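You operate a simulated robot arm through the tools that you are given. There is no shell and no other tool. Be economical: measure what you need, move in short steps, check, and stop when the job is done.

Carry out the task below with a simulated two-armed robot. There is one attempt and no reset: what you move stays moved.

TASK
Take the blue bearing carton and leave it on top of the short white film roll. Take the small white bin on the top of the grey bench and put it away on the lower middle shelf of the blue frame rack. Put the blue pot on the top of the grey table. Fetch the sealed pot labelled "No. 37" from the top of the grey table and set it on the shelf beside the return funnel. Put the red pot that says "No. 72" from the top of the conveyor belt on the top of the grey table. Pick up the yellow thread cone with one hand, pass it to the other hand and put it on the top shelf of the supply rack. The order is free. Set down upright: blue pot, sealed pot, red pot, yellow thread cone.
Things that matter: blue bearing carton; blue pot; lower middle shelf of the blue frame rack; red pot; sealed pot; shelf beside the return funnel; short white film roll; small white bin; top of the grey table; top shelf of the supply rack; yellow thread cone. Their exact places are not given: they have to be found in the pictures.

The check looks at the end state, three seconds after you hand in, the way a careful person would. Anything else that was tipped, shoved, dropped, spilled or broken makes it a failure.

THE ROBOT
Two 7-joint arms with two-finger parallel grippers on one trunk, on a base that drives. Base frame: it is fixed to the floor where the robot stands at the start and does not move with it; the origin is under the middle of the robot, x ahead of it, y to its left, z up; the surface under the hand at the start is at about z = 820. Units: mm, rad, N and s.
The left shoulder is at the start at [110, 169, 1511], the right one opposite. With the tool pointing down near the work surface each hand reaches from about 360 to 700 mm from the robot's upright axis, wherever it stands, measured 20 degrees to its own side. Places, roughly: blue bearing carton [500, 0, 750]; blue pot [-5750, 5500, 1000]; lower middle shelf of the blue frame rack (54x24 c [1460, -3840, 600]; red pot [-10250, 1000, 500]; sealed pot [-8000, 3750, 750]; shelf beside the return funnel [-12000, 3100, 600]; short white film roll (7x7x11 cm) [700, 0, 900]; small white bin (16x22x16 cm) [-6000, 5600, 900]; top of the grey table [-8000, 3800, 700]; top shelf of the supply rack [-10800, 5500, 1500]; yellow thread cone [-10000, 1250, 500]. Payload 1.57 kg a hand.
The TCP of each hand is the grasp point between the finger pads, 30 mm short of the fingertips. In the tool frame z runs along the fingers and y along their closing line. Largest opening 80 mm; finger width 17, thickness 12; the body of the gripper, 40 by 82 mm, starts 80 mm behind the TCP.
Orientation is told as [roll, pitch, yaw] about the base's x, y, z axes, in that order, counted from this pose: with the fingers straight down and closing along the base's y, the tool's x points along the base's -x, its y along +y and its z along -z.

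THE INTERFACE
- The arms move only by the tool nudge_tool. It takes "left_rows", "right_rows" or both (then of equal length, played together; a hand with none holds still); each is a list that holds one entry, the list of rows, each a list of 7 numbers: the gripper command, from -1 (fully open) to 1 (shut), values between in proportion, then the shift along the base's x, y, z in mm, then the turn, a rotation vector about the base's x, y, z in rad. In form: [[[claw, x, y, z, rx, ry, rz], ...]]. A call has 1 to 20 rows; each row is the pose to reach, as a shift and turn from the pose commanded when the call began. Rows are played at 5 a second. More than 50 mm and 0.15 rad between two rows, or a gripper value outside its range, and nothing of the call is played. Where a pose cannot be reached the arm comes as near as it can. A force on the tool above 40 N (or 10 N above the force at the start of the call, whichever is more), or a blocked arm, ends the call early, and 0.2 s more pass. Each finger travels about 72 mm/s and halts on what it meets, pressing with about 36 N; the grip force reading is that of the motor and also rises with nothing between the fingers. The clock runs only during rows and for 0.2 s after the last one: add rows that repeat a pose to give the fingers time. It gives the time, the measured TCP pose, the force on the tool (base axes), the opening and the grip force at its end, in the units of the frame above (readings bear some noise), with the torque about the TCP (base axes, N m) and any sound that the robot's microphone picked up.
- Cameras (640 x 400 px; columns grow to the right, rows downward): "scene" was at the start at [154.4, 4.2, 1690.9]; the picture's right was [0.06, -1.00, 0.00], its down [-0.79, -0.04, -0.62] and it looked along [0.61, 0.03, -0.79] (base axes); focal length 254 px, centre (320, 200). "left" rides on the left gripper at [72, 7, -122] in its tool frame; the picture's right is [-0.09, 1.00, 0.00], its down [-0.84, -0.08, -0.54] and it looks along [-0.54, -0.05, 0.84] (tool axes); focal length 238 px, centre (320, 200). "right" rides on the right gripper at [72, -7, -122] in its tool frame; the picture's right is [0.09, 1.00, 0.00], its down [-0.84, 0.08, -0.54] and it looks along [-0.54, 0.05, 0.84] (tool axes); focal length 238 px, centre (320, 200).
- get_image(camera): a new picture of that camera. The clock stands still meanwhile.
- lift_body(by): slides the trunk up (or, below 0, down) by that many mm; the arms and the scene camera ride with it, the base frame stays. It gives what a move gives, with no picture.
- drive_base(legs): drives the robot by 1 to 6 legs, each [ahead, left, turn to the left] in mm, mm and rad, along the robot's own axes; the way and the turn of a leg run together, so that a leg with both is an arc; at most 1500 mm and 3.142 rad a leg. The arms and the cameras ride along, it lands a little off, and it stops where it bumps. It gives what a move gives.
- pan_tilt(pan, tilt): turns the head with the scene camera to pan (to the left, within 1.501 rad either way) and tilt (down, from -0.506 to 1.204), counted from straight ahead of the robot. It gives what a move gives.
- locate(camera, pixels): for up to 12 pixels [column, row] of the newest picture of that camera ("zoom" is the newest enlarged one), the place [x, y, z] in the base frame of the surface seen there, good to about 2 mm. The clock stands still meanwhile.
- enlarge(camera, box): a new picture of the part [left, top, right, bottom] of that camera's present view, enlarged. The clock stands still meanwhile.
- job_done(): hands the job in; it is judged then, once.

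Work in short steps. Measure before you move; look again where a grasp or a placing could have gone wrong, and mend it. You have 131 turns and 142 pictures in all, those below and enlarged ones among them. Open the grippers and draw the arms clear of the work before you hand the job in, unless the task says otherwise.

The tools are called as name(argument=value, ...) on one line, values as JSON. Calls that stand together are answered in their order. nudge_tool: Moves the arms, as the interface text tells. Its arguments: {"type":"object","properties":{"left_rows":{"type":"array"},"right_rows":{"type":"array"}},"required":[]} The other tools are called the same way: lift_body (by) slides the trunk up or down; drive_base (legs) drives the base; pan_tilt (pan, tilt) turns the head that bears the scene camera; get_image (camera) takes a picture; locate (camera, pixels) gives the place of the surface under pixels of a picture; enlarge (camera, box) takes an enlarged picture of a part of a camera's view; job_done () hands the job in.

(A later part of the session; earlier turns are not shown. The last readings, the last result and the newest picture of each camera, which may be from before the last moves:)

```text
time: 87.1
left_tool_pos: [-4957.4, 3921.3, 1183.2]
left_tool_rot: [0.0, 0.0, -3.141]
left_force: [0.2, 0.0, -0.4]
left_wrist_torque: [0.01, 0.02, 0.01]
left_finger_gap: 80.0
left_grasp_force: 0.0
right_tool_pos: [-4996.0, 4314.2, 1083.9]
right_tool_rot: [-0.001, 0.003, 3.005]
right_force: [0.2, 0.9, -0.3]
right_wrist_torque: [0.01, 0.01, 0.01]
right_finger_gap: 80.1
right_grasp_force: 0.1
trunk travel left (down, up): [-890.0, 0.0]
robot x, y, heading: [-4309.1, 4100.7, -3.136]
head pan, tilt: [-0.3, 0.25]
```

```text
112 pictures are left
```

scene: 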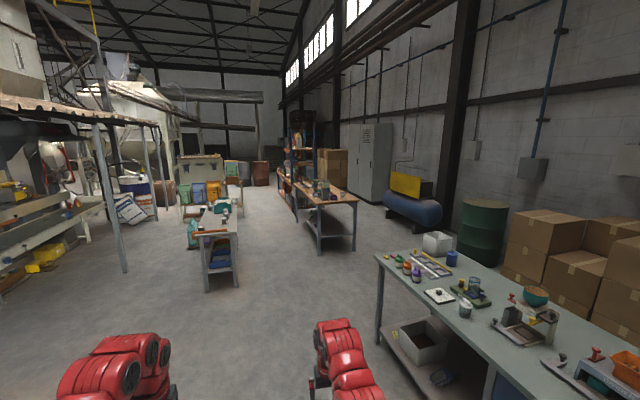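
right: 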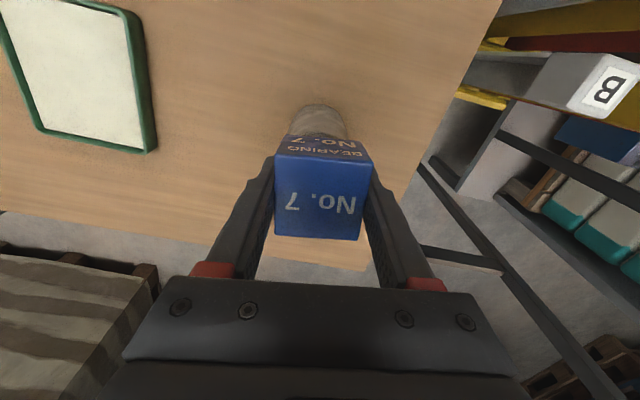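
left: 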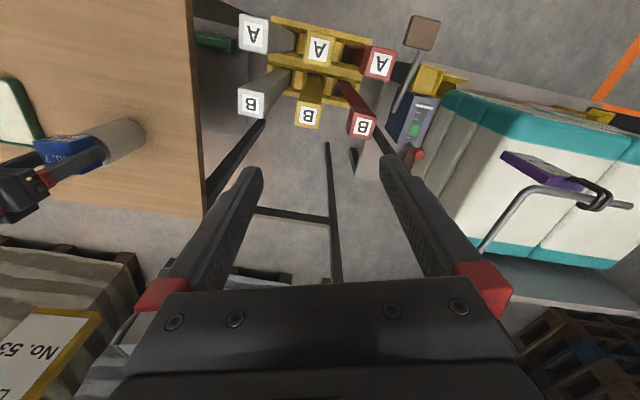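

I zoom on the left end of the bench and measure.

enlarge(camera="scene", box=[370, 215, 530, 315])

locate(camera="scene", pixels=[[376, 255], [437, 238], [436, 252], [452, 258], [480, 240], [320, 248], [355, 240], [355, 195], [206, 285], [236, 270], [220, 225], [440, 226]])

```text
4.00 times, centred on (450, 265) of scene
```

zoom: 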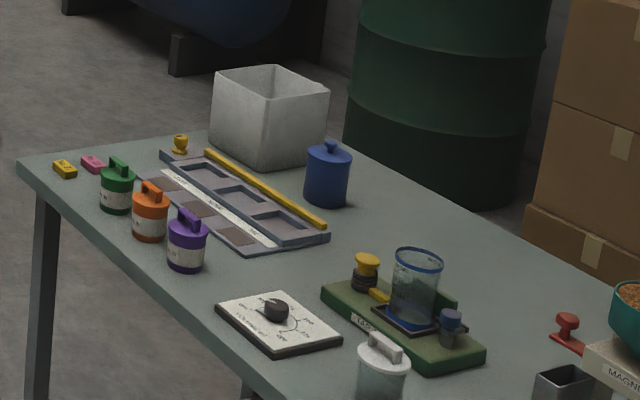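

```text
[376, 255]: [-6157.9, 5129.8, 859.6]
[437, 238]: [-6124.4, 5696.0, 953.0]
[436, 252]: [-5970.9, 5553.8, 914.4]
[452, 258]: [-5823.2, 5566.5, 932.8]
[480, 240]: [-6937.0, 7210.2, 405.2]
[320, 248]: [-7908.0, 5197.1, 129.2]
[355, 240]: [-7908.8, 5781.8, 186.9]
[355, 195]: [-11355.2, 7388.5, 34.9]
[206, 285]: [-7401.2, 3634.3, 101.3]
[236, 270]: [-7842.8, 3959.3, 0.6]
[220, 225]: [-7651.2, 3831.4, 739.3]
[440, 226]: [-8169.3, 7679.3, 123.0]
```

Blue pot around (-5823,5590), bin around (-6050,5610), clear space beyond the bench's left end (x≈-6158). I turn to face +x, back up, and strafe to stand at that end.

drive_base(legs=[[0, 0, 3.136], [-1500, 0, 0], [-690, 0, 0], [-400, 1440, 0]])

pan_tilt(pan=0, tilt=0.6)

get_image(camera="scene")

```text
time: 112.1
left_tool_pos: [-6104.1, 5861.9, 1184.5]
left_tool_rot: [0.001, -0.002, -0.058]
left_force: [-0.4, 0.3, 0.7]
left_wrist_torque: [0.02, 0.02, 0.02]
left_finger_gap: 80.0
left_grasp_force: 0.1
right_tool_pos: [-6088.7, 5466.8, 1084.3]
right_tool_rot: [0.0, 0.001, -0.193]
right_force: [-0.2, -0.3, 0.3]
right_wrist_torque: [0.02, 0.0, -0.01]
right_finger_gap: 79.9
right_grasp_force: 0.0
trunk travel left (down, up): [-890.0, 0.0]
robot x, y, heading: [-6761.7, 5722.8, -0.057]
head pan, tilt: [-0.3, 0.25]
```

```text
time: 112.9
left_tool_pos: [-6104.6, 5862.2, 1183.9]
left_tool_rot: [0.001, -0.001, -0.058]
left_force: [-0.8, -0.1, -0.2]
left_wrist_torque: [-0.01, -0.03, 0.04]
left_finger_gap: 79.9
left_grasp_force: 0.0
right_tool_pos: [-6089.4, 5466.6, 1083.8]
right_tool_rot: [0.0, 0.001, -0.193]
right_force: [-0.3, 0.3, -0.5]
right_wrist_torque: [-0.01, 0.0, 0.01]
right_finger_gap: 79.9
right_grasp_force: 0.1
trunk travel left (down, up): [-890.0, 0.0]
robot x, y, heading: [-6764.6, 5720.7, -0.058]
head pan, tilt: [0.0, 0.6]
```

```text
110 pictures are left
```

scene: 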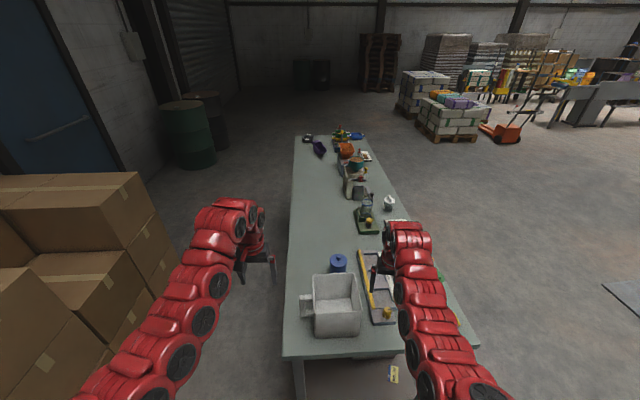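

The bin (338,300) and blue pot (338,263) are right ahead. I measure them.

enlarge(camera="scene", box=[280, 240, 400, 360])

```text
3.33 times, centred on (340, 300) of scene
```

zoom: 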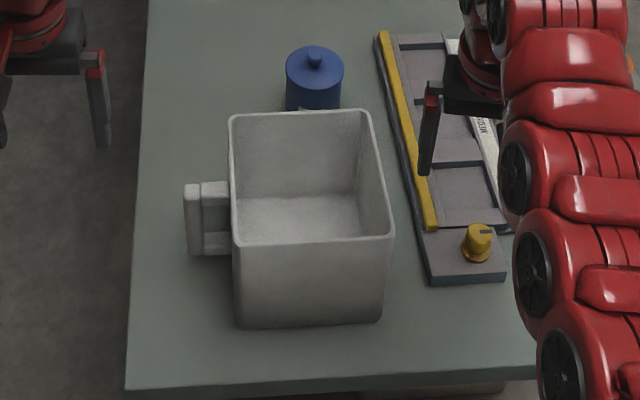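

locate(camera="zoom", pixels=[[232, 116], [366, 112], [390, 236], [236, 243], [238, 320], [376, 318], [193, 188], [193, 220], [215, 186], [220, 245], [314, 50], [314, 70]])

get_image(camera="left")

get_image(camera="right")

```text
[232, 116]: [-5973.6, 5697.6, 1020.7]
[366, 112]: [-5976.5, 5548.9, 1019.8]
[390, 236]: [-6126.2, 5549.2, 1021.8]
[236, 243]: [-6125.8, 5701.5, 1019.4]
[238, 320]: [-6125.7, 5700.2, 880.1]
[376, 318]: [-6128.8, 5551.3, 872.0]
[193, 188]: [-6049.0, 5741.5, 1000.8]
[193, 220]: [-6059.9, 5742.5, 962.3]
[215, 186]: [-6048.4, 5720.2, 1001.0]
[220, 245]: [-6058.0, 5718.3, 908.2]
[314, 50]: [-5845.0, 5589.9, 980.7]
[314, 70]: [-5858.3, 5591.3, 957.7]
```

```text
108 pictures are left
```

left: 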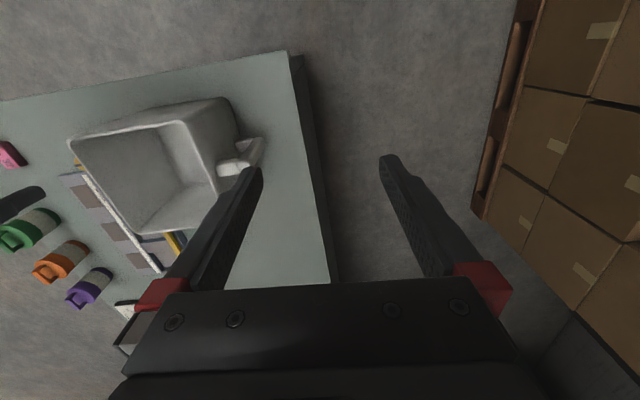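

```text
107 pictures are left
```

right: 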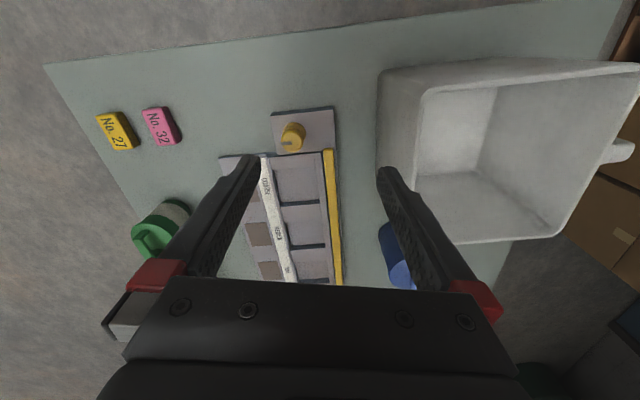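

Bin spans x -6128..-5973, y 5549..5701, top 1020, with a handle on its left; blue pot is at about (-5850,5591). I look straight down to see how far the base front is from the bench end.

pan_tilt(pan=0, tilt=1.2)

get_image(camera="scene")

```text
time: 113.9
left_tool_pos: [-6104.4, 5861.4, 1184.4]
left_tool_rot: [0.001, 0.0, -0.059]
left_force: [-0.5, 0.0, -0.3]
left_wrist_torque: [-0.04, 0.03, 0.0]
left_finger_gap: 80.0
left_grasp_force: 0.0
right_tool_pos: [-6088.9, 5467.3, 1084.8]
right_tool_rot: [0.001, 0.002, -0.194]
right_force: [0.0, 1.2, -0.6]
right_wrist_torque: [-0.01, -0.01, -0.02]
right_finger_gap: 80.1
right_grasp_force: 0.1
trunk travel left (down, up): [-890.0, 0.0]
robot x, y, heading: [-6765.9, 5721.3, -0.057]
head pan, tilt: [0.0, 1.201]
```

```text
106 pictures are left
```

scene: 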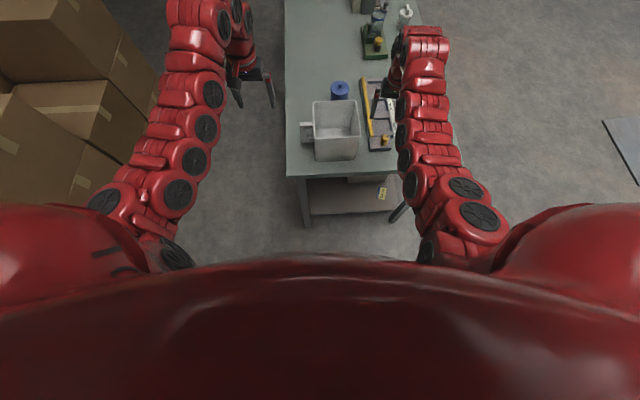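

locate(camera="scene", pixels=[[320, 250], [320, 262], [260, 255], [340, 85], [333, 88], [347, 88], [339, 97], [375, 100]])

```text
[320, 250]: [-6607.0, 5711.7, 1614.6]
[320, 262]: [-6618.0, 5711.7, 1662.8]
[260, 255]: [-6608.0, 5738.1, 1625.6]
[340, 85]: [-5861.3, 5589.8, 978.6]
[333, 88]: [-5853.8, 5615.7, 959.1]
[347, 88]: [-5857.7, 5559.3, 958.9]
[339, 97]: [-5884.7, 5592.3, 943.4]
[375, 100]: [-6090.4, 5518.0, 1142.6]
```

I check the boxes' position on the left for arm clearance.

locate(camera="scene", pixels=[[150, 95], [120, 20], [50, 100], [110, 120], [175, 90], [205, 130], [190, 190]])

nudge_tool(left_rows=[[[-1, 0, 0, 40, 0, 0, 0], [-1, 0, 0, 80, 0, 0, 0], [-1, 0, 0, 120, 0, 0, 0], [-1, 0, 0, 160, 0, 0, 0], [-1, 0, 0, 200, 0, 0, 0]]], right_rows=[[[-1, 0, 0, 45, 0, 0, 0.04], [-1, 0, 0, 90, 0, 0, 0.08], [-1, 0, 0, 135, 0, 0, 0.12], [-1, 0, 0, 180, 0, 0, 0.16], [-1, 0, 0, 220, 0, 0, 0.193]]])

```text
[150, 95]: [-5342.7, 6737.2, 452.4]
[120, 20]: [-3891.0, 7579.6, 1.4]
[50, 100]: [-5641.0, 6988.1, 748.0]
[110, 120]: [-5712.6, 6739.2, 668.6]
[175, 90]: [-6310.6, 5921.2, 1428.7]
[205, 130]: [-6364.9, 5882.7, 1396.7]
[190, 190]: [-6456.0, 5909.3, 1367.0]
```

```text
time: 115.1
left_tool_pos: [-6085.7, 5859.2, 1330.4]
left_tool_rot: [-0.001, -0.003, -0.056]
left_force: [-0.4, -0.2, 0.0]
left_wrist_torque: [0.01, 0.03, 0.0]
left_finger_gap: 79.9
left_grasp_force: 0.0
left hand out of reach, approached as far as the arm can: row 4, 5
right_tool_pos: [-6090.9, 5467.5, 1302.6]
right_tool_rot: [0.0, 0.003, -0.002]
right_force: [0.4, 0.0, -0.3]
right_wrist_torque: [-0.01, -0.03, 0.01]
right_finger_gap: 80.0
right_grasp_force: 0.0
trunk travel left (down, up): [-890.0, 0.0]
robot x, y, heading: [-6760.5, 5720.2, -0.062]
head pan, tilt: [0.0, 1.201]
```

Boxes are far off. I drive forward 190 mm and lower the trunk 200 mm.

drive_base(legs=[[190, -20, 0.06]])

lift_body(by=-200)

pan_tilt(pan=0, tilt=0.9)

get_image(camera="scene")

```text
time: 116.6
left_tool_pos: [-5910.4, 5871.8, 1332.1]
left_tool_rot: [-0.003, -0.005, 0.001]
left_force: [-0.2, 0.6, 0.9]
left_wrist_torque: [-0.01, 0.01, 0.02]
left_finger_gap: 79.9
left_grasp_force: 0.1
right_tool_pos: [-5892.1, 5480.8, 1305.0]
right_tool_rot: [0.0, -0.002, 0.056]
right_force: [0.0, -1.1, 0.2]
right_wrist_torque: [0.02, -0.03, -0.04]
right_finger_gap: 79.8
right_grasp_force: 0.1
trunk travel left (down, up): [-890.0, 0.0]
robot x, y, heading: [-6574.9, 5696.2, 0.001]
head pan, tilt: [0.0, 1.201]
```

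```text
time: 118.8
left_tool_pos: [-5908.7, 5873.6, 1131.1]
left_tool_rot: [-0.002, 0.0, 0.0]
left_force: [-0.7, -0.5, -0.3]
left_wrist_torque: [0.01, -0.02, 0.0]
left_finger_gap: 80.1
left_grasp_force: 0.1
right_tool_pos: [-5890.0, 5479.6, 1104.3]
right_tool_rot: [0.0, 0.0, 0.056]
right_force: [1.2, 0.9, -0.1]
right_wrist_torque: [0.0, 0.02, -0.02]
right_finger_gap: 80.0
right_grasp_force: 0.0
trunk travel left (down, up): [-690.0, 200.0]
robot x, y, heading: [-6577.2, 5695.5, 0.005]
head pan, tilt: [0.0, 1.201]
```

```text
time: 119.6
left_tool_pos: [-5908.0, 5872.3, 1130.9]
left_tool_rot: [-0.004, -0.002, 0.001]
left_force: [0.5, 0.0, 0.1]
left_wrist_torque: [0.0, 0.02, -0.04]
left_finger_gap: 80.1
left_grasp_force: 0.0
right_tool_pos: [-5889.6, 5480.4, 1104.4]
right_tool_rot: [0.0, 0.001, 0.055]
right_force: [-0.1, -0.1, -0.8]
right_wrist_torque: [0.0, 0.01, -0.02]
right_finger_gap: 80.3
right_grasp_force: 0.1
trunk travel left (down, up): [-690.0, 200.0]
robot x, y, heading: [-6575.7, 5694.4, 0.002]
head pan, tilt: [0.0, 0.901]
```

```text
105 pictures are left
```

scene: 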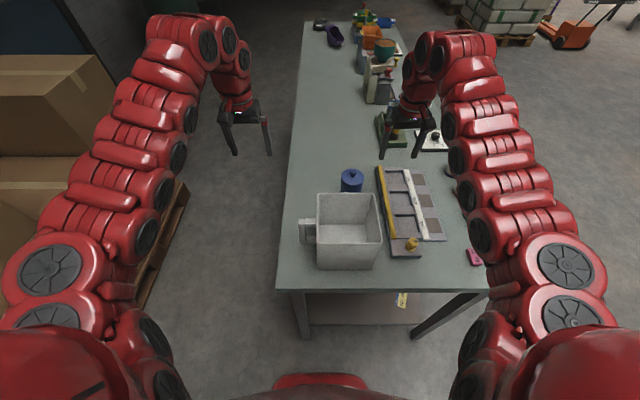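

I refine the pot's geometry.

enlarge(camera="scene", box=[320, 150, 400, 210])

get_image(camera="right")

locate(camera="scene", pixels=[[342, 177], [361, 177], [351, 190], [351, 173], [351, 182], [382, 172], [378, 190]])

```text
6.67 times, centred on (360, 180) of scene
```

zoom: 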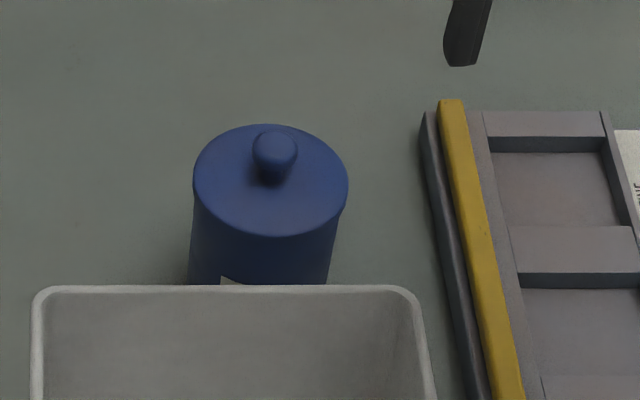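

```text
103 pictures are left
```

right: 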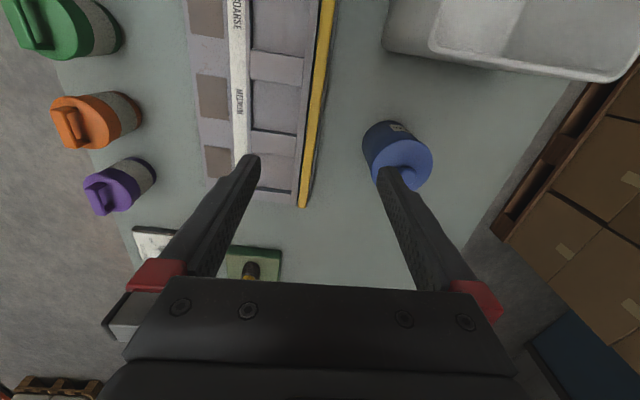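

```text
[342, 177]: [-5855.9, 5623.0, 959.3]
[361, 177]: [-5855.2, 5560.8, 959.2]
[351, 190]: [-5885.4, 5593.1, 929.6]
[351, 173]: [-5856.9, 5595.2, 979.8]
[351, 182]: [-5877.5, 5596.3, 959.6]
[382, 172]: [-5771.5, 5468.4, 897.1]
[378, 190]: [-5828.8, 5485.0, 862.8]
```

locate(camera="zoom", pixels=[[196, 180], [345, 185], [272, 127], [272, 234], [275, 150], [424, 130], [445, 190], [460, 130]])

```text
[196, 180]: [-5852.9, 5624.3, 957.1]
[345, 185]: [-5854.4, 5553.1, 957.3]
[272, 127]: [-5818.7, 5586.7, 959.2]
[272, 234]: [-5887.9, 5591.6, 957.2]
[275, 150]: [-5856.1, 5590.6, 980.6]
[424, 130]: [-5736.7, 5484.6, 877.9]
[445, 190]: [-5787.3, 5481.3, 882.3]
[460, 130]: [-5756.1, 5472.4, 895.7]
```

Pot centre (-5853,5589), lid diameter about 71. I bring the right hand above it and check alignment.

nudge_tool(right_rows=[[[-1, 10, 35, 0, 0, 0, -0.03], [-1, 20, 70, 0, 0, 0, -0.056], [-1, 37, 109, 0, 0, 0, -0.056], [-1, 37, 109, -35, 0, 0, -0.056], [-1, 37, 109, -60, 0, 0, -0.056], [-1, 37, 109, -60, 0, 0, -0.056]]])

get_image(camera="right")

```text
time: 121.0
left_tool_pos: [-5908.4, 5873.0, 1130.9]
left_tool_rot: [-0.003, 0.0, 0.001]
left_force: [0.2, -0.5, 0.3]
left_wrist_torque: [-0.01, 0.03, 0.0]
left_finger_gap: 79.8
left_grasp_force: 0.1
right_tool_pos: [-5852.6, 5588.2, 1042.9]
right_tool_rot: [0.0, 0.001, 0.0]
right_force: [1.0, -0.5, -0.8]
right_wrist_torque: [-0.03, 0.01, 0.01]
right_finger_gap: 80.1
right_grasp_force: 0.0
right hand out of reach, approached as far as the arm can: row 3
trunk travel left (down, up): [-690.0, 200.0]
robot x, y, heading: [-6574.4, 5697.3, -0.003]
head pan, tilt: [0.0, 0.901]
```

```text
102 pictures are left
```

right: 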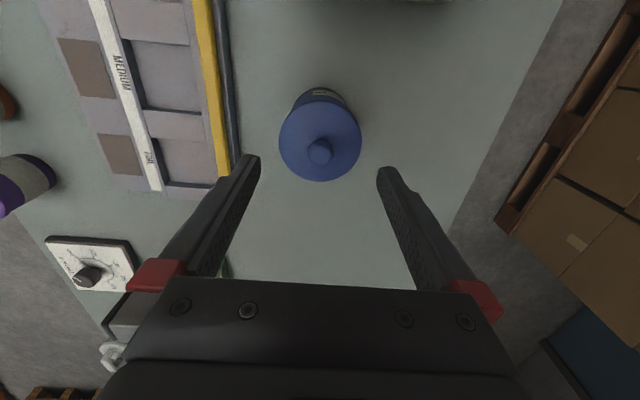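

locate(camera="right", pixels=[[281, 140], [359, 140], [320, 180], [320, 150]])

```text
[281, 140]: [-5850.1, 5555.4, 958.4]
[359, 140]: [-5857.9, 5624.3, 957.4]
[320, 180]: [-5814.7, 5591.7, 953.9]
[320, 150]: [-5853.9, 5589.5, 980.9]
```

Aligned to about 1.5 mm. I descend to 918 and close.

nudge_tool(right_rows=[[[-1, -1, 1.5, -25, 0, 0, 0], [-1, -1, 1.5, -45, 0, 0, 0], [-1, -1, 1.5, -65, 0, 0, 0], [-1, -1, 1.5, -85, 0, 0, 0], [-1, -1, 1.5, -105, 0, 0, 0], [-1, -1, 1.5, -125, 0, 0, 0], [-1, -1, 1.5, -125, 0, 0, 0], [0, -1, 1.5, -125, 0, 0, 0], [1, -1, 1.5, -125, 0, 0, 0], [1, -1, 1.5, -125, 0, 0, 0]]])

get_image(camera="right")

```text
time: 123.2
left_tool_pos: [-5906.9, 5872.9, 1130.8]
left_tool_rot: [-0.001, -0.002, 0.0]
left_force: [0.3, -0.1, 0.6]
left_wrist_torque: [0.02, -0.01, 0.03]
left_finger_gap: 80.0
left_grasp_force: 0.0
right_tool_pos: [-5854.4, 5590.6, 917.7]
right_tool_rot: [0.001, 0.001, 0.0]
right_force: [-1.2, -0.5, -0.8]
right_wrist_torque: [0.02, -0.03, -0.01]
right_finger_gap: 73.2
right_grasp_force: 35.9
trunk travel left (down, up): [-690.0, 200.0]
robot x, y, heading: [-6578.6, 5695.0, 0.003]
head pan, tilt: [0.0, 0.901]
```

```text
101 pictures are left
```

right: 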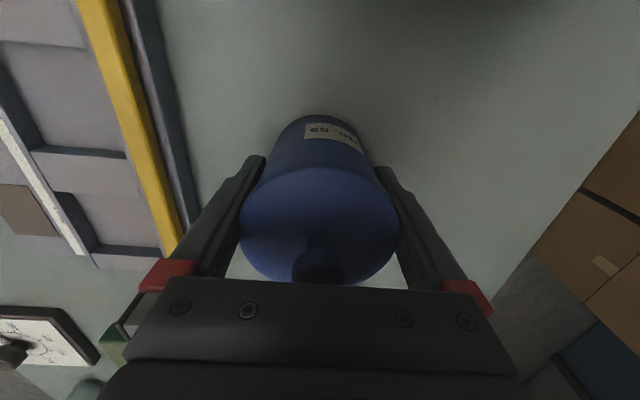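

Gripped (73 mm gap). I lift 30 mm by the arm, then by the trunk.

nudge_tool(right_rows=[[[1, 0, 0, 5, 0, 0, 0], [1, 0, 0, 12, 0, 0, 0], [1, 0, 0, 20, 0, 0, 0], [1, 0, 0, 30, 0, 0, 0]]])

lift_body(by=200)

get_image(camera="right")

get_image(camera="scene")

```text
time: 124.2
left_tool_pos: [-5907.5, 5874.2, 1131.5]
left_tool_rot: [-0.001, -0.004, 0.001]
left_force: [-0.7, -0.6, -0.3]
left_wrist_torque: [-0.02, -0.04, 0.02]
left_finger_gap: 80.0
left_grasp_force: 0.0
right_tool_pos: [-5851.5, 5591.6, 949.2]
right_tool_rot: [-0.001, -0.002, 0.001]
right_force: [0.5, 0.5, -0.4]
right_wrist_torque: [-0.02, 0.0, 0.0]
right_finger_gap: 72.8
right_grasp_force: 36.3
trunk travel left (down, up): [-690.0, 200.0]
robot x, y, heading: [-6574.4, 5693.2, -0.001]
head pan, tilt: [0.0, 0.901]
```

```text
time: 126.4
left_tool_pos: [-5907.2, 5872.5, 1330.7]
left_tool_rot: [-0.001, -0.001, 0.002]
left_force: [0.2, 0.0, 0.7]
left_wrist_torque: [0.02, 0.01, -0.02]
left_finger_gap: 80.1
left_grasp_force: 0.1
right_tool_pos: [-5852.2, 5590.8, 1147.9]
right_tool_rot: [0.0, 0.002, 0.0]
right_force: [0.0, -0.5, -0.9]
right_wrist_torque: [0.01, 0.0, -0.02]
right_finger_gap: 73.2
right_grasp_force: 35.9
trunk travel left (down, up): [-890.0, 0.0]
robot x, y, heading: [-6576.3, 5697.5, 0.003]
head pan, tilt: [0.0, 0.901]
```

```text
100 pictures are left
```

right: 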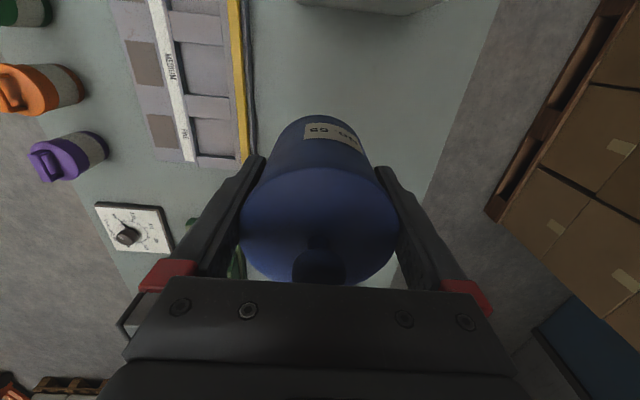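

```text
99 pictures are left
```

scene: 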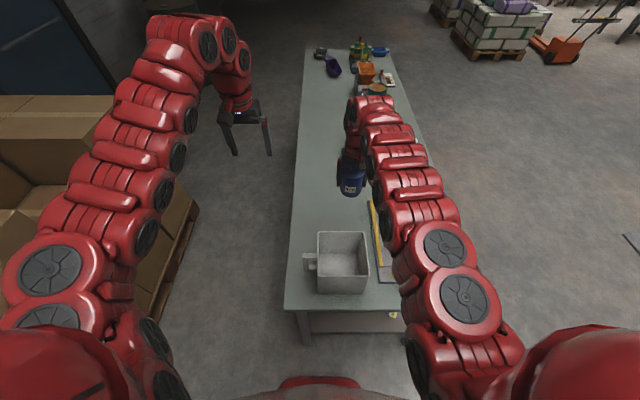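

Pot held. I back away from the bench and turn toward the grey table.

drive_base(legs=[[-450, 0, 0], [0, 0, -1.9]])

pan_tilt(pan=0, tilt=0.5)

get_image(camera="scene")

```text
time: 133.6
left_tool_pos: [-7063.8, 5004.8, 1331.3]
left_tool_rot: [-0.002, -0.001, -1.881]
left_force: [0.5, 0.2, 0.6]
left_wrist_torque: [-0.01, -0.02, 0.02]
left_finger_gap: 79.9
left_grasp_force: 0.1
right_tool_pos: [-7349.1, 5039.2, 1148.2]
right_tool_rot: [-0.002, 0.001, -1.881]
right_force: [-0.3, 0.0, -0.7]
right_wrist_torque: [0.0, 0.01, 0.01]
right_finger_gap: 72.9
right_grasp_force: 35.8
trunk travel left (down, up): [-890.0, 0.0]
robot x, y, heading: [-7024.4, 5692.1, -1.884]
head pan, tilt: [0.0, 0.901]
```

```text
time: 134.5
left_tool_pos: [-7063.1, 5004.9, 1329.8]
left_tool_rot: [-0.002, -0.002, -1.881]
left_force: [0.0, 1.2, -0.2]
left_wrist_torque: [-0.01, 0.02, 0.03]
left_finger_gap: 80.2
left_grasp_force: 0.0
right_tool_pos: [-7348.5, 5039.1, 1147.9]
right_tool_rot: [0.002, 0.001, -1.879]
right_force: [-0.7, 0.2, -0.9]
right_wrist_torque: [-0.01, -0.01, 0.01]
right_finger_gap: 72.9
right_grasp_force: 36.4
trunk travel left (down, up): [-890.0, 0.0]
robot x, y, heading: [-7029.2, 5695.7, -1.884]
head pan, tilt: [0.0, 0.499]
```

```text
98 pictures are left
```

scene: 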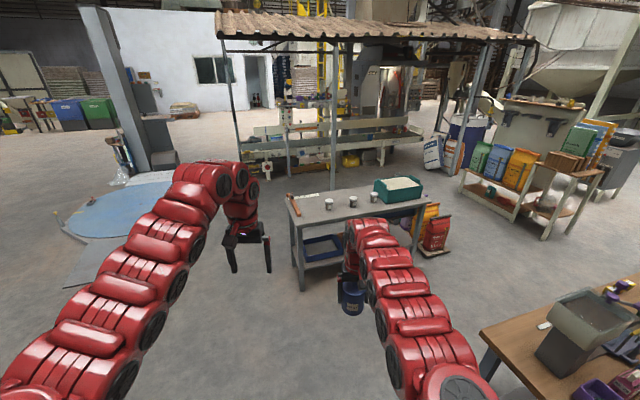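

The grey table shows a row of pots and a green bin. I zoom and measure.

enlarge(camera="scene", box=[270, 160, 450, 300])

locate(camera="scene", pixels=[[287, 198], [299, 228], [428, 201], [328, 203], [352, 200], [373, 197], [395, 185], [302, 290], [420, 255], [480, 330], [340, 190]])

```text
2.86 times, centred on (360, 230) of scene
```

zoom: 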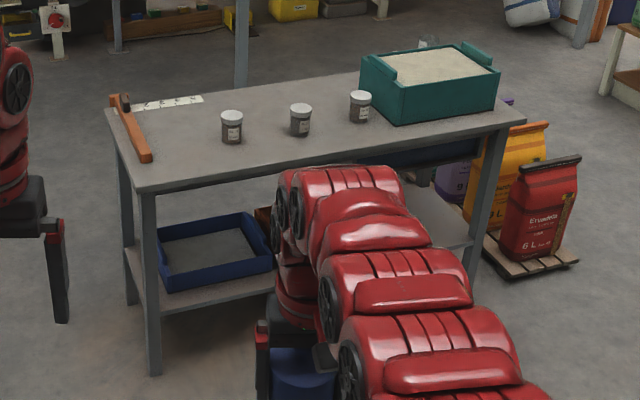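

```text
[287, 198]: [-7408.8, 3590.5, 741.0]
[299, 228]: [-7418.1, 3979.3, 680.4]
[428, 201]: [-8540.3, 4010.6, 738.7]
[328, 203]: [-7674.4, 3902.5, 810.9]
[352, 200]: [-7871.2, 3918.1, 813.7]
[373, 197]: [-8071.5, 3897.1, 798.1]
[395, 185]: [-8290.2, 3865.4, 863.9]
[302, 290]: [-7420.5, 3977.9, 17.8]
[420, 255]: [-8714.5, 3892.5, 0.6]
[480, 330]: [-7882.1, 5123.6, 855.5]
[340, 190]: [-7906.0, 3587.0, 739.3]
```

Table top z≈740, x -8540..-7410, y 3590..4000; three pots along y≈3900. I drive in front of it, facing -y.

drive_base(legs=[[0, 0, 0.313], [1080, 0, 0], [0, -590, 0]])

pan_tilt(pan=0, tilt=0.85)

get_image(camera="scene")

```text
time: 143.9
left_tool_pos: [-7449.3, 3952.9, 1330.6]
left_tool_rot: [-0.001, -0.002, -1.592]
left_force: [0.8, -0.4, 0.5]
left_wrist_torque: [-0.02, 0.01, -0.01]
left_finger_gap: 79.8
left_grasp_force: 0.0
right_tool_pos: [-7731.9, 3903.9, 1147.7]
right_tool_rot: [-0.002, 0.001, -1.589]
right_force: [0.1, 0.2, -0.8]
right_wrist_torque: [0.02, 0.04, -0.02]
right_finger_gap: 72.8
right_grasp_force: 35.8
trunk travel left (down, up): [-890.0, 0.0]
robot x, y, heading: [-7615.0, 4624.0, -1.589]
head pan, tilt: [0.0, 0.499]
```

```text
time: 144.8
left_tool_pos: [-7450.4, 3953.5, 1331.2]
left_tool_rot: [0.0, 0.0, -1.59]
left_force: [-0.8, 0.2, 0.3]
left_wrist_torque: [0.01, -0.03, -0.01]
left_finger_gap: 80.0
left_grasp_force: 0.2
right_tool_pos: [-7733.4, 3902.5, 1148.5]
right_tool_rot: [0.0, 0.002, -1.59]
right_force: [0.4, 0.5, -1.0]
right_wrist_torque: [-0.02, -0.01, 0.03]
right_finger_gap: 72.8
right_grasp_force: 35.7
trunk travel left (down, up): [-890.0, 0.0]
robot x, y, heading: [-7615.7, 4623.4, -1.588]
head pan, tilt: [0.0, 0.85]
```

```text
96 pictures are left
```

scene: 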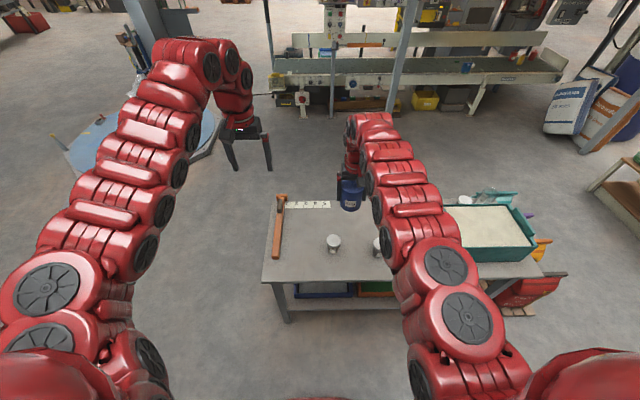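

I measure the tabletop around the free spot behind the pots.

locate(camera="scene", pixels=[[334, 243], [334, 237], [376, 240], [330, 205], [310, 204], [350, 225], [345, 190], [265, 280], [282, 225], [320, 200]])

get_image(camera="right")

```text
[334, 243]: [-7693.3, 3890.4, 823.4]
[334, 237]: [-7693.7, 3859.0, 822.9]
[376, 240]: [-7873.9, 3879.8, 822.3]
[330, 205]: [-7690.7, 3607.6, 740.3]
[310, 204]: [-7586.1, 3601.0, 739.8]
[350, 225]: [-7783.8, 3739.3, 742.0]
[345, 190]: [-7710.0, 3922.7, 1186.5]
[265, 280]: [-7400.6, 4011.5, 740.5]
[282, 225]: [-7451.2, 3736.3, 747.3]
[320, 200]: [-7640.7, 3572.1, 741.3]
```

```text
95 pictures are left
```

right: 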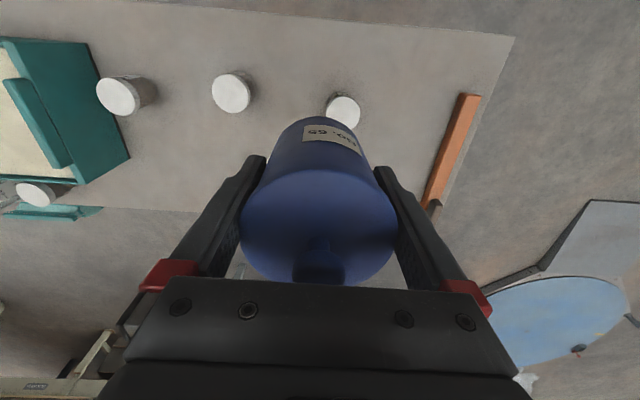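

Table top 740.5, back edge ≈3570. Blue pot goes to about (-7785,3700). I drive in 215 mm and lower the trunk 290.

drive_base(legs=[[215, 0, 0.018]])

lift_body(by=-270)

get_image(camera="scene")

```text
time: 146.4
left_tool_pos: [-7441.6, 3747.2, 1331.5]
left_tool_rot: [-0.003, -0.005, -1.576]
left_force: [-0.5, -0.2, 0.7]
left_wrist_torque: [-0.03, -0.03, -0.01]
left_finger_gap: 80.0
left_grasp_force: 0.0
right_tool_pos: [-7725.7, 3693.4, 1148.4]
right_tool_rot: [0.0, 0.0, -1.574]
right_force: [0.4, 0.0, -1.8]
right_wrist_torque: [0.02, 0.01, 0.0]
right_finger_gap: 72.9
right_grasp_force: 35.8
trunk travel left (down, up): [-890.0, 0.0]
robot x, y, heading: [-7616.4, 4415.1, -1.577]
head pan, tilt: [0.0, 0.85]
```

```text
time: 149.2
left_tool_pos: [-7441.8, 3744.3, 1061.4]
left_tool_rot: [0.001, -0.001, -1.574]
left_force: [0.7, -1.0, -0.4]
left_wrist_torque: [-0.02, 0.03, -0.03]
left_finger_gap: 80.2
left_grasp_force: 0.0
right_tool_pos: [-7724.9, 3691.7, 878.0]
right_tool_rot: [-0.001, 0.002, -1.576]
right_force: [0.1, 0.4, -1.1]
right_wrist_torque: [-0.04, 0.02, 0.02]
right_finger_gap: 72.9
right_grasp_force: 35.9
trunk travel left (down, up): [-620.0, 270.0]
robot x, y, heading: [-7614.2, 4411.3, -1.575]
head pan, tilt: [0.0, 0.85]
```

```text
94 pictures are left
```

scene: 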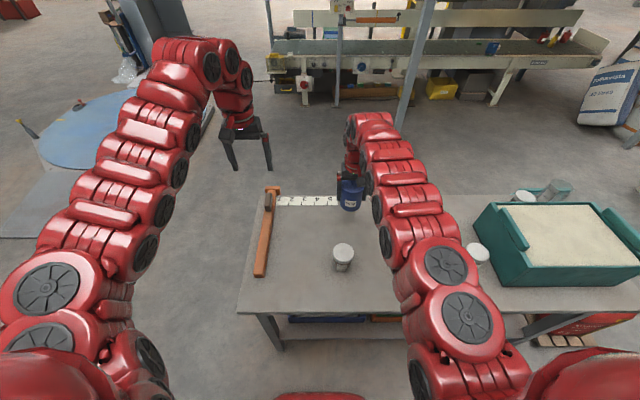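

nudge_tool(right_rows=[[[1, -30, 4, 0, 0, 0, 0], [1, -60, 8, 0, 0, 0, 0], [1, -60, 8, -30, 0, 0, 0], [1, -60, 8, -60, 0, 0, 0], [1, -60, 8, -73, 0, 0, 0], [1, -60, 8, -77, 0, 0, 0], [1, -60, 8, -80, 0, 0, 0], [1, -60, 8, -80, 0, 0, 0]]])

get_image(camera="right")

```text
time: 151.0
left_tool_pos: [-7441.6, 3744.4, 1061.5]
left_tool_rot: [-0.002, -0.004, -1.574]
left_force: [-0.5, 0.3, 1.0]
left_wrist_torque: [-0.02, 0.03, 0.0]
left_finger_gap: 80.1
left_grasp_force: 0.1
right_tool_pos: [-7784.2, 3697.6, 799.2]
right_tool_rot: [0.001, -0.002, -1.574]
right_force: [1.1, -1.6, 9.0]
right_wrist_torque: [-0.08, -0.35, -0.02]
right_finger_gap: 72.9
right_grasp_force: 36.2
trunk travel left (down, up): [-620.0, 270.0]
robot x, y, heading: [-7614.1, 4413.4, -1.57]
head pan, tilt: [0.0, 0.85]
```

```text
93 pictures are left
```

right: 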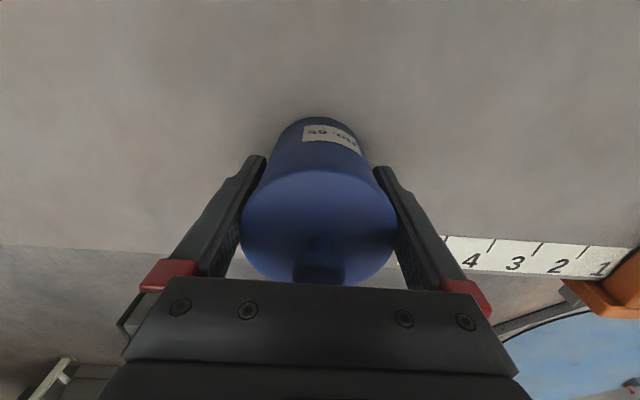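

Contact felt (9 N). Release and rise straight up.

nudge_tool(right_rows=[[[1, 0, 0, 1, 0, 0, 0], [-0.6, 0, 0, 1, 0, 0, 0], [-1, 0, 0, 1, 0, 0, 0], [-1, 0, 0, 1, 0, 0, 0], [-1, 0, 0, 1, 0, 0, 0], [-1, 0, 0, 20, 0, 0, 0], [-1, 0, 0, 50, 0, 0, 0], [-1, 0, 0, 90, 0, 0, 0], [-1, 0, 0, 130, 0, 0, 0], [-1, 0, 0, 170, 0, 0, 0]]])

get_image(camera="right")

enlarge(camera="scene", box=[300, 170, 540, 330])

```text
time: 153.2
left_tool_pos: [-7441.6, 3744.3, 1061.3]
left_tool_rot: [-0.001, -0.004, -1.575]
left_force: [-0.3, 0.0, 0.1]
left_wrist_torque: [0.02, 0.0, -0.04]
left_finger_gap: 80.1
left_grasp_force: 0.0
right_tool_pos: [-7782.5, 3697.8, 969.5]
right_tool_rot: [0.001, 0.002, -1.575]
right_force: [0.0, 0.6, 0.3]
right_wrist_torque: [-0.01, 0.0, 0.02]
right_finger_gap: 79.9
right_grasp_force: 0.1
trunk travel left (down, up): [-620.0, 270.0]
robot x, y, heading: [-7617.0, 4415.0, -1.573]
head pan, tilt: [0.0, 0.85]
```

```text
92 pictures are left
```

right: 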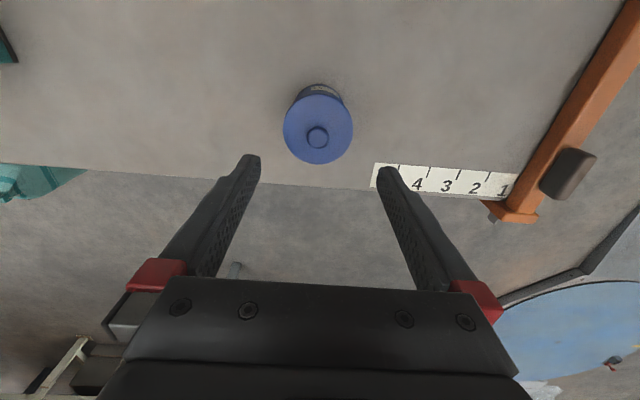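

```text
2.50 times, centred on (420, 250) of scene
```

zoom: 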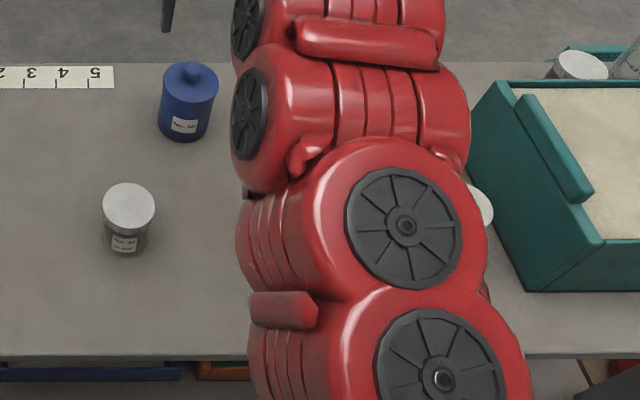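

Blue pot stands. I back off 350 mm to see the pot labels.

drive_base(legs=[[-500, 0, 0]])

pan_tilt(pan=-0.15, tilt=0.6)

get_image(camera="scene")

```text
time: 156.1
left_tool_pos: [-7437.7, 4245.3, 1061.6]
left_tool_rot: [-0.001, -0.001, -1.57]
left_force: [0.3, 0.1, 0.1]
left_wrist_torque: [-0.03, 0.01, 0.0]
left_finger_gap: 80.1
left_grasp_force: 0.1
right_tool_pos: [-7779.0, 4195.2, 968.4]
right_tool_rot: [0.001, 0.001, -1.569]
right_force: [0.6, -0.2, 0.0]
right_wrist_torque: [-0.01, 0.01, -0.02]
right_finger_gap: 79.9
right_grasp_force: 0.0
trunk travel left (down, up): [-620.0, 270.0]
robot x, y, heading: [-7620.5, 4911.0, -1.572]
head pan, tilt: [0.0, 0.85]
```

```text
time: 156.9
left_tool_pos: [-7438.6, 4245.2, 1061.1]
left_tool_rot: [0.0, -0.003, -1.571]
left_force: [-0.1, -0.6, 0.4]
left_wrist_torque: [0.01, 0.05, 0.0]
left_finger_gap: 80.0
left_grasp_force: 0.0
right_tool_pos: [-7779.3, 4195.1, 966.9]
right_tool_rot: [0.0, 0.002, -1.569]
right_force: [0.1, 0.1, 0.7]
right_wrist_torque: [-0.02, -0.01, -0.01]
right_finger_gap: 80.1
right_grasp_force: 0.1
trunk travel left (down, up): [-620.0, 270.0]
robot x, y, heading: [-7618.3, 4912.8, -1.57]
head pan, tilt: [-0.15, 0.6]
```

```text
90 pictures are left
```

scene: 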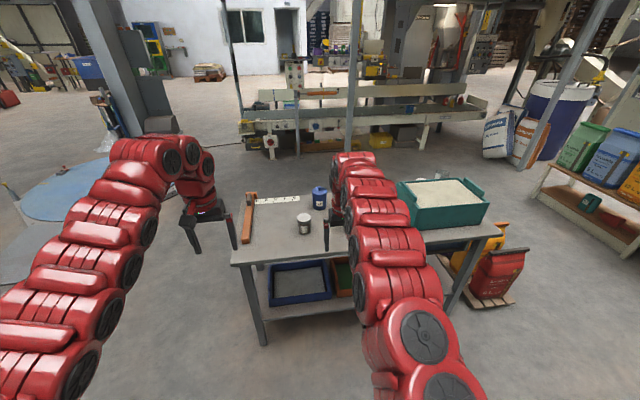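

The right arm hides two pots. I read the first label and turn a little right so the others come between the arms.

enlarge(camera="scene", box=[288, 205, 324, 245])

drive_base(legs=[[0, 0, -0.3]])

pan_tilt(pan=0, tilt=0.6)

get_image(camera="scene")

```text
10.00 times, centred on (306, 225) of scene
```

zoom: 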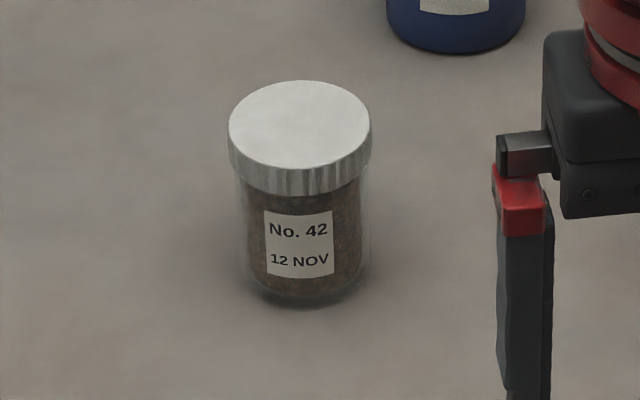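

```text
time: 158.3
left_tool_pos: [-7645.7, 4221.2, 1060.7]
left_tool_rot: [-0.001, -0.001, -1.874]
left_force: [0.6, 1.0, 0.5]
left_wrist_torque: [0.03, -0.01, 0.01]
left_finger_gap: 79.9
left_grasp_force: 0.1
right_tool_pos: [-7986.8, 4276.5, 966.8]
right_tool_rot: [-0.001, 0.0, -1.873]
right_force: [0.2, 0.0, -0.2]
right_wrist_torque: [0.0, -0.01, -0.01]
right_finger_gap: 80.2
right_grasp_force: 0.0
trunk travel left (down, up): [-620.0, 270.0]
robot x, y, heading: [-7619.1, 4912.0, -1.873]
head pan, tilt: [-0.15, 0.6]
```

```text
time: 159.0
left_tool_pos: [-7647.1, 4220.2, 1061.5]
left_tool_rot: [-0.003, -0.003, -1.874]
left_force: [0.4, 0.5, -0.2]
left_wrist_torque: [-0.01, -0.04, -0.02]
left_finger_gap: 80.3
left_grasp_force: 0.1
right_tool_pos: [-7986.2, 4278.0, 968.4]
right_tool_rot: [-0.001, 0.002, -1.875]
right_force: [-0.2, -0.2, -0.3]
right_wrist_torque: [0.0, -0.05, 0.01]
right_finger_gap: 79.7
right_grasp_force: 0.0
trunk travel left (down, up): [-620.0, 270.0]
robot x, y, heading: [-7617.4, 4911.8, -1.875]
head pan, tilt: [0.0, 0.6]
```

```text
88 pictures are left
```

scene: 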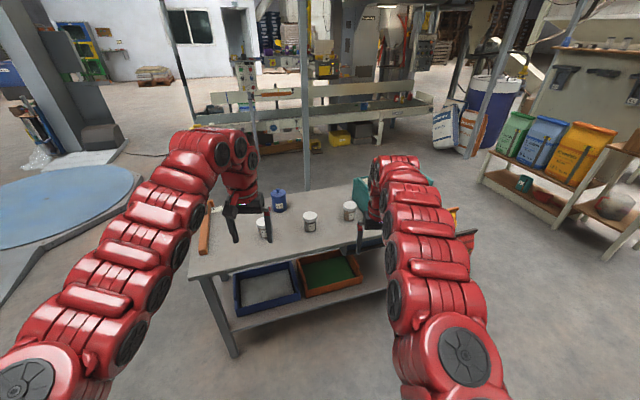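

Pot 1 is No. 42. I read the other two.

enlarge(camera="scene", box=[296, 194, 376, 244])

locate(camera="scene", pixels=[[310, 214], [349, 204], [310, 222], [349, 212]])

```text
8.00 times, centred on (336, 219) of scene
```

zoom: 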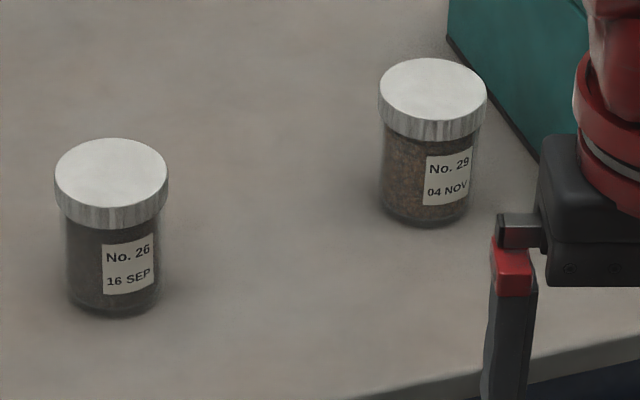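

```text
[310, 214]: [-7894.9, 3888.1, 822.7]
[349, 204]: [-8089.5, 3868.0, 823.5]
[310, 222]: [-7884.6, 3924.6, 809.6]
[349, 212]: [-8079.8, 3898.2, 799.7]
```

Those are No. 26 and No. 29; the fourth jar, behind the green bin, must be No. 37. I raise the trunk and move across to see it.

lift_body(by=270)

drive_base(legs=[[0, 0, 0.305], [260, 0, 0], [0, -560, 0]])

pan_tilt(pan=0, tilt=0.8)

get_image(camera="scene")

```text
time: 161.7
left_tool_pos: [-7646.2, 4221.5, 1331.1]
left_tool_rot: [-0.002, -0.001, -1.874]
left_force: [-0.1, -0.1, 0.4]
left_wrist_torque: [0.03, 0.0, -0.01]
left_finger_gap: 80.3
left_grasp_force: 0.1
right_tool_pos: [-7986.2, 4276.6, 1238.9]
right_tool_rot: [0.001, 0.003, -1.874]
right_force: [0.2, -0.3, -0.5]
right_wrist_torque: [-0.04, -0.01, 0.02]
right_finger_gap: 80.1
right_grasp_force: 0.0
trunk travel left (down, up): [-890.0, 0.0]
robot x, y, heading: [-7614.7, 4913.7, -1.873]
head pan, tilt: [0.0, 0.6]
```

```text
time: 167.4
left_tool_pos: [-8001.7, 3985.4, 1332.0]
left_tool_rot: [-0.002, -0.001, -1.574]
left_force: [-0.1, -0.3, 1.2]
left_wrist_torque: [-0.02, -0.02, -0.02]
left_finger_gap: 79.9
left_grasp_force: 0.1
right_tool_pos: [-8343.9, 3936.4, 1237.6]
right_tool_rot: [-0.001, 0.002, -1.571]
right_force: [0.4, 0.1, -0.1]
right_wrist_torque: [0.02, 0.0, 0.0]
right_finger_gap: 80.0
right_grasp_force: 0.1
trunk travel left (down, up): [-890.0, 0.0]
robot x, y, heading: [-8184.3, 4658.1, -1.574]
head pan, tilt: [0.0, 0.6]
```

```text
time: 168.1
left_tool_pos: [-8002.6, 3985.2, 1331.3]
left_tool_rot: [0.0, -0.002, -1.572]
left_force: [-0.4, -0.2, 0.5]
left_wrist_torque: [0.01, 0.0, -0.02]
left_finger_gap: 80.2
left_grasp_force: 0.2
right_tool_pos: [-8345.0, 3937.4, 1238.5]
right_tool_rot: [0.001, 0.003, -1.571]
right_force: [-0.2, -0.3, -0.3]
right_wrist_torque: [-0.01, 0.03, 0.0]
right_finger_gap: 80.0
right_grasp_force: 0.2
trunk travel left (down, up): [-890.0, 0.0]
robot x, y, heading: [-8178.6, 4654.4, -1.574]
head pan, tilt: [0.0, 0.799]
```

```text
86 pictures are left
```

scene: 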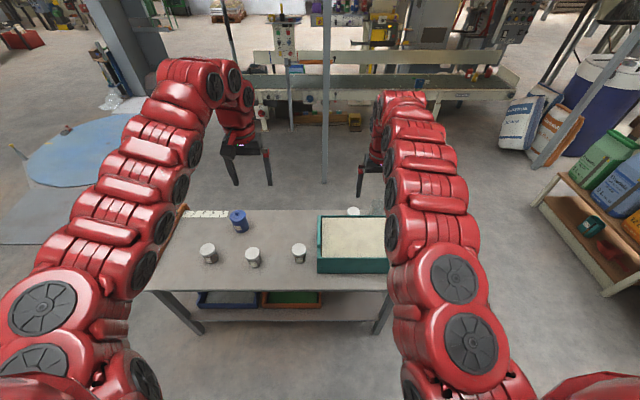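

enlarge(camera="scene", box=[310, 190, 400, 260])

locate(camera="scene", pixels=[[353, 211], [318, 216], [386, 218], [318, 262], [320, 250], [378, 210], [325, 71], [325, 180]])

get_image(camera="right")

```text
5.71 times, centred on (355, 225) of scene
```

zoom: 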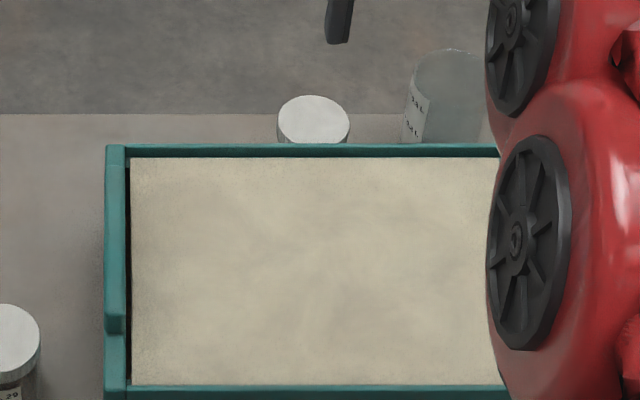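

```text
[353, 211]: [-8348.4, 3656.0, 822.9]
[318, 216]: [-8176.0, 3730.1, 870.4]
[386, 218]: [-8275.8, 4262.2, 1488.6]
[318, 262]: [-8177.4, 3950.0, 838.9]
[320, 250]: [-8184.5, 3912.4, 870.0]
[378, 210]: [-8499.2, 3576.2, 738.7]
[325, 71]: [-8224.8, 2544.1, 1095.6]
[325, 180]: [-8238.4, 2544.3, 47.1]
```

```text
84 pictures are left
```

right: 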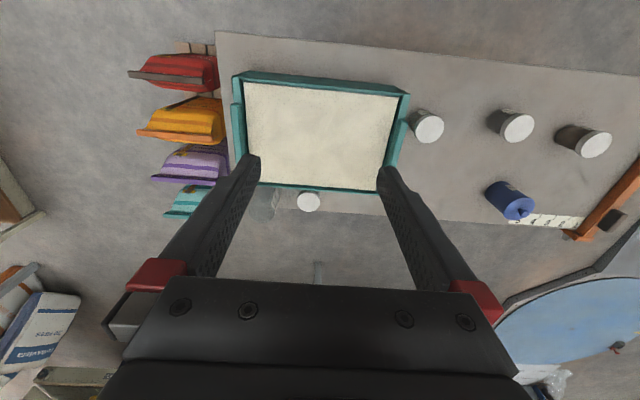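

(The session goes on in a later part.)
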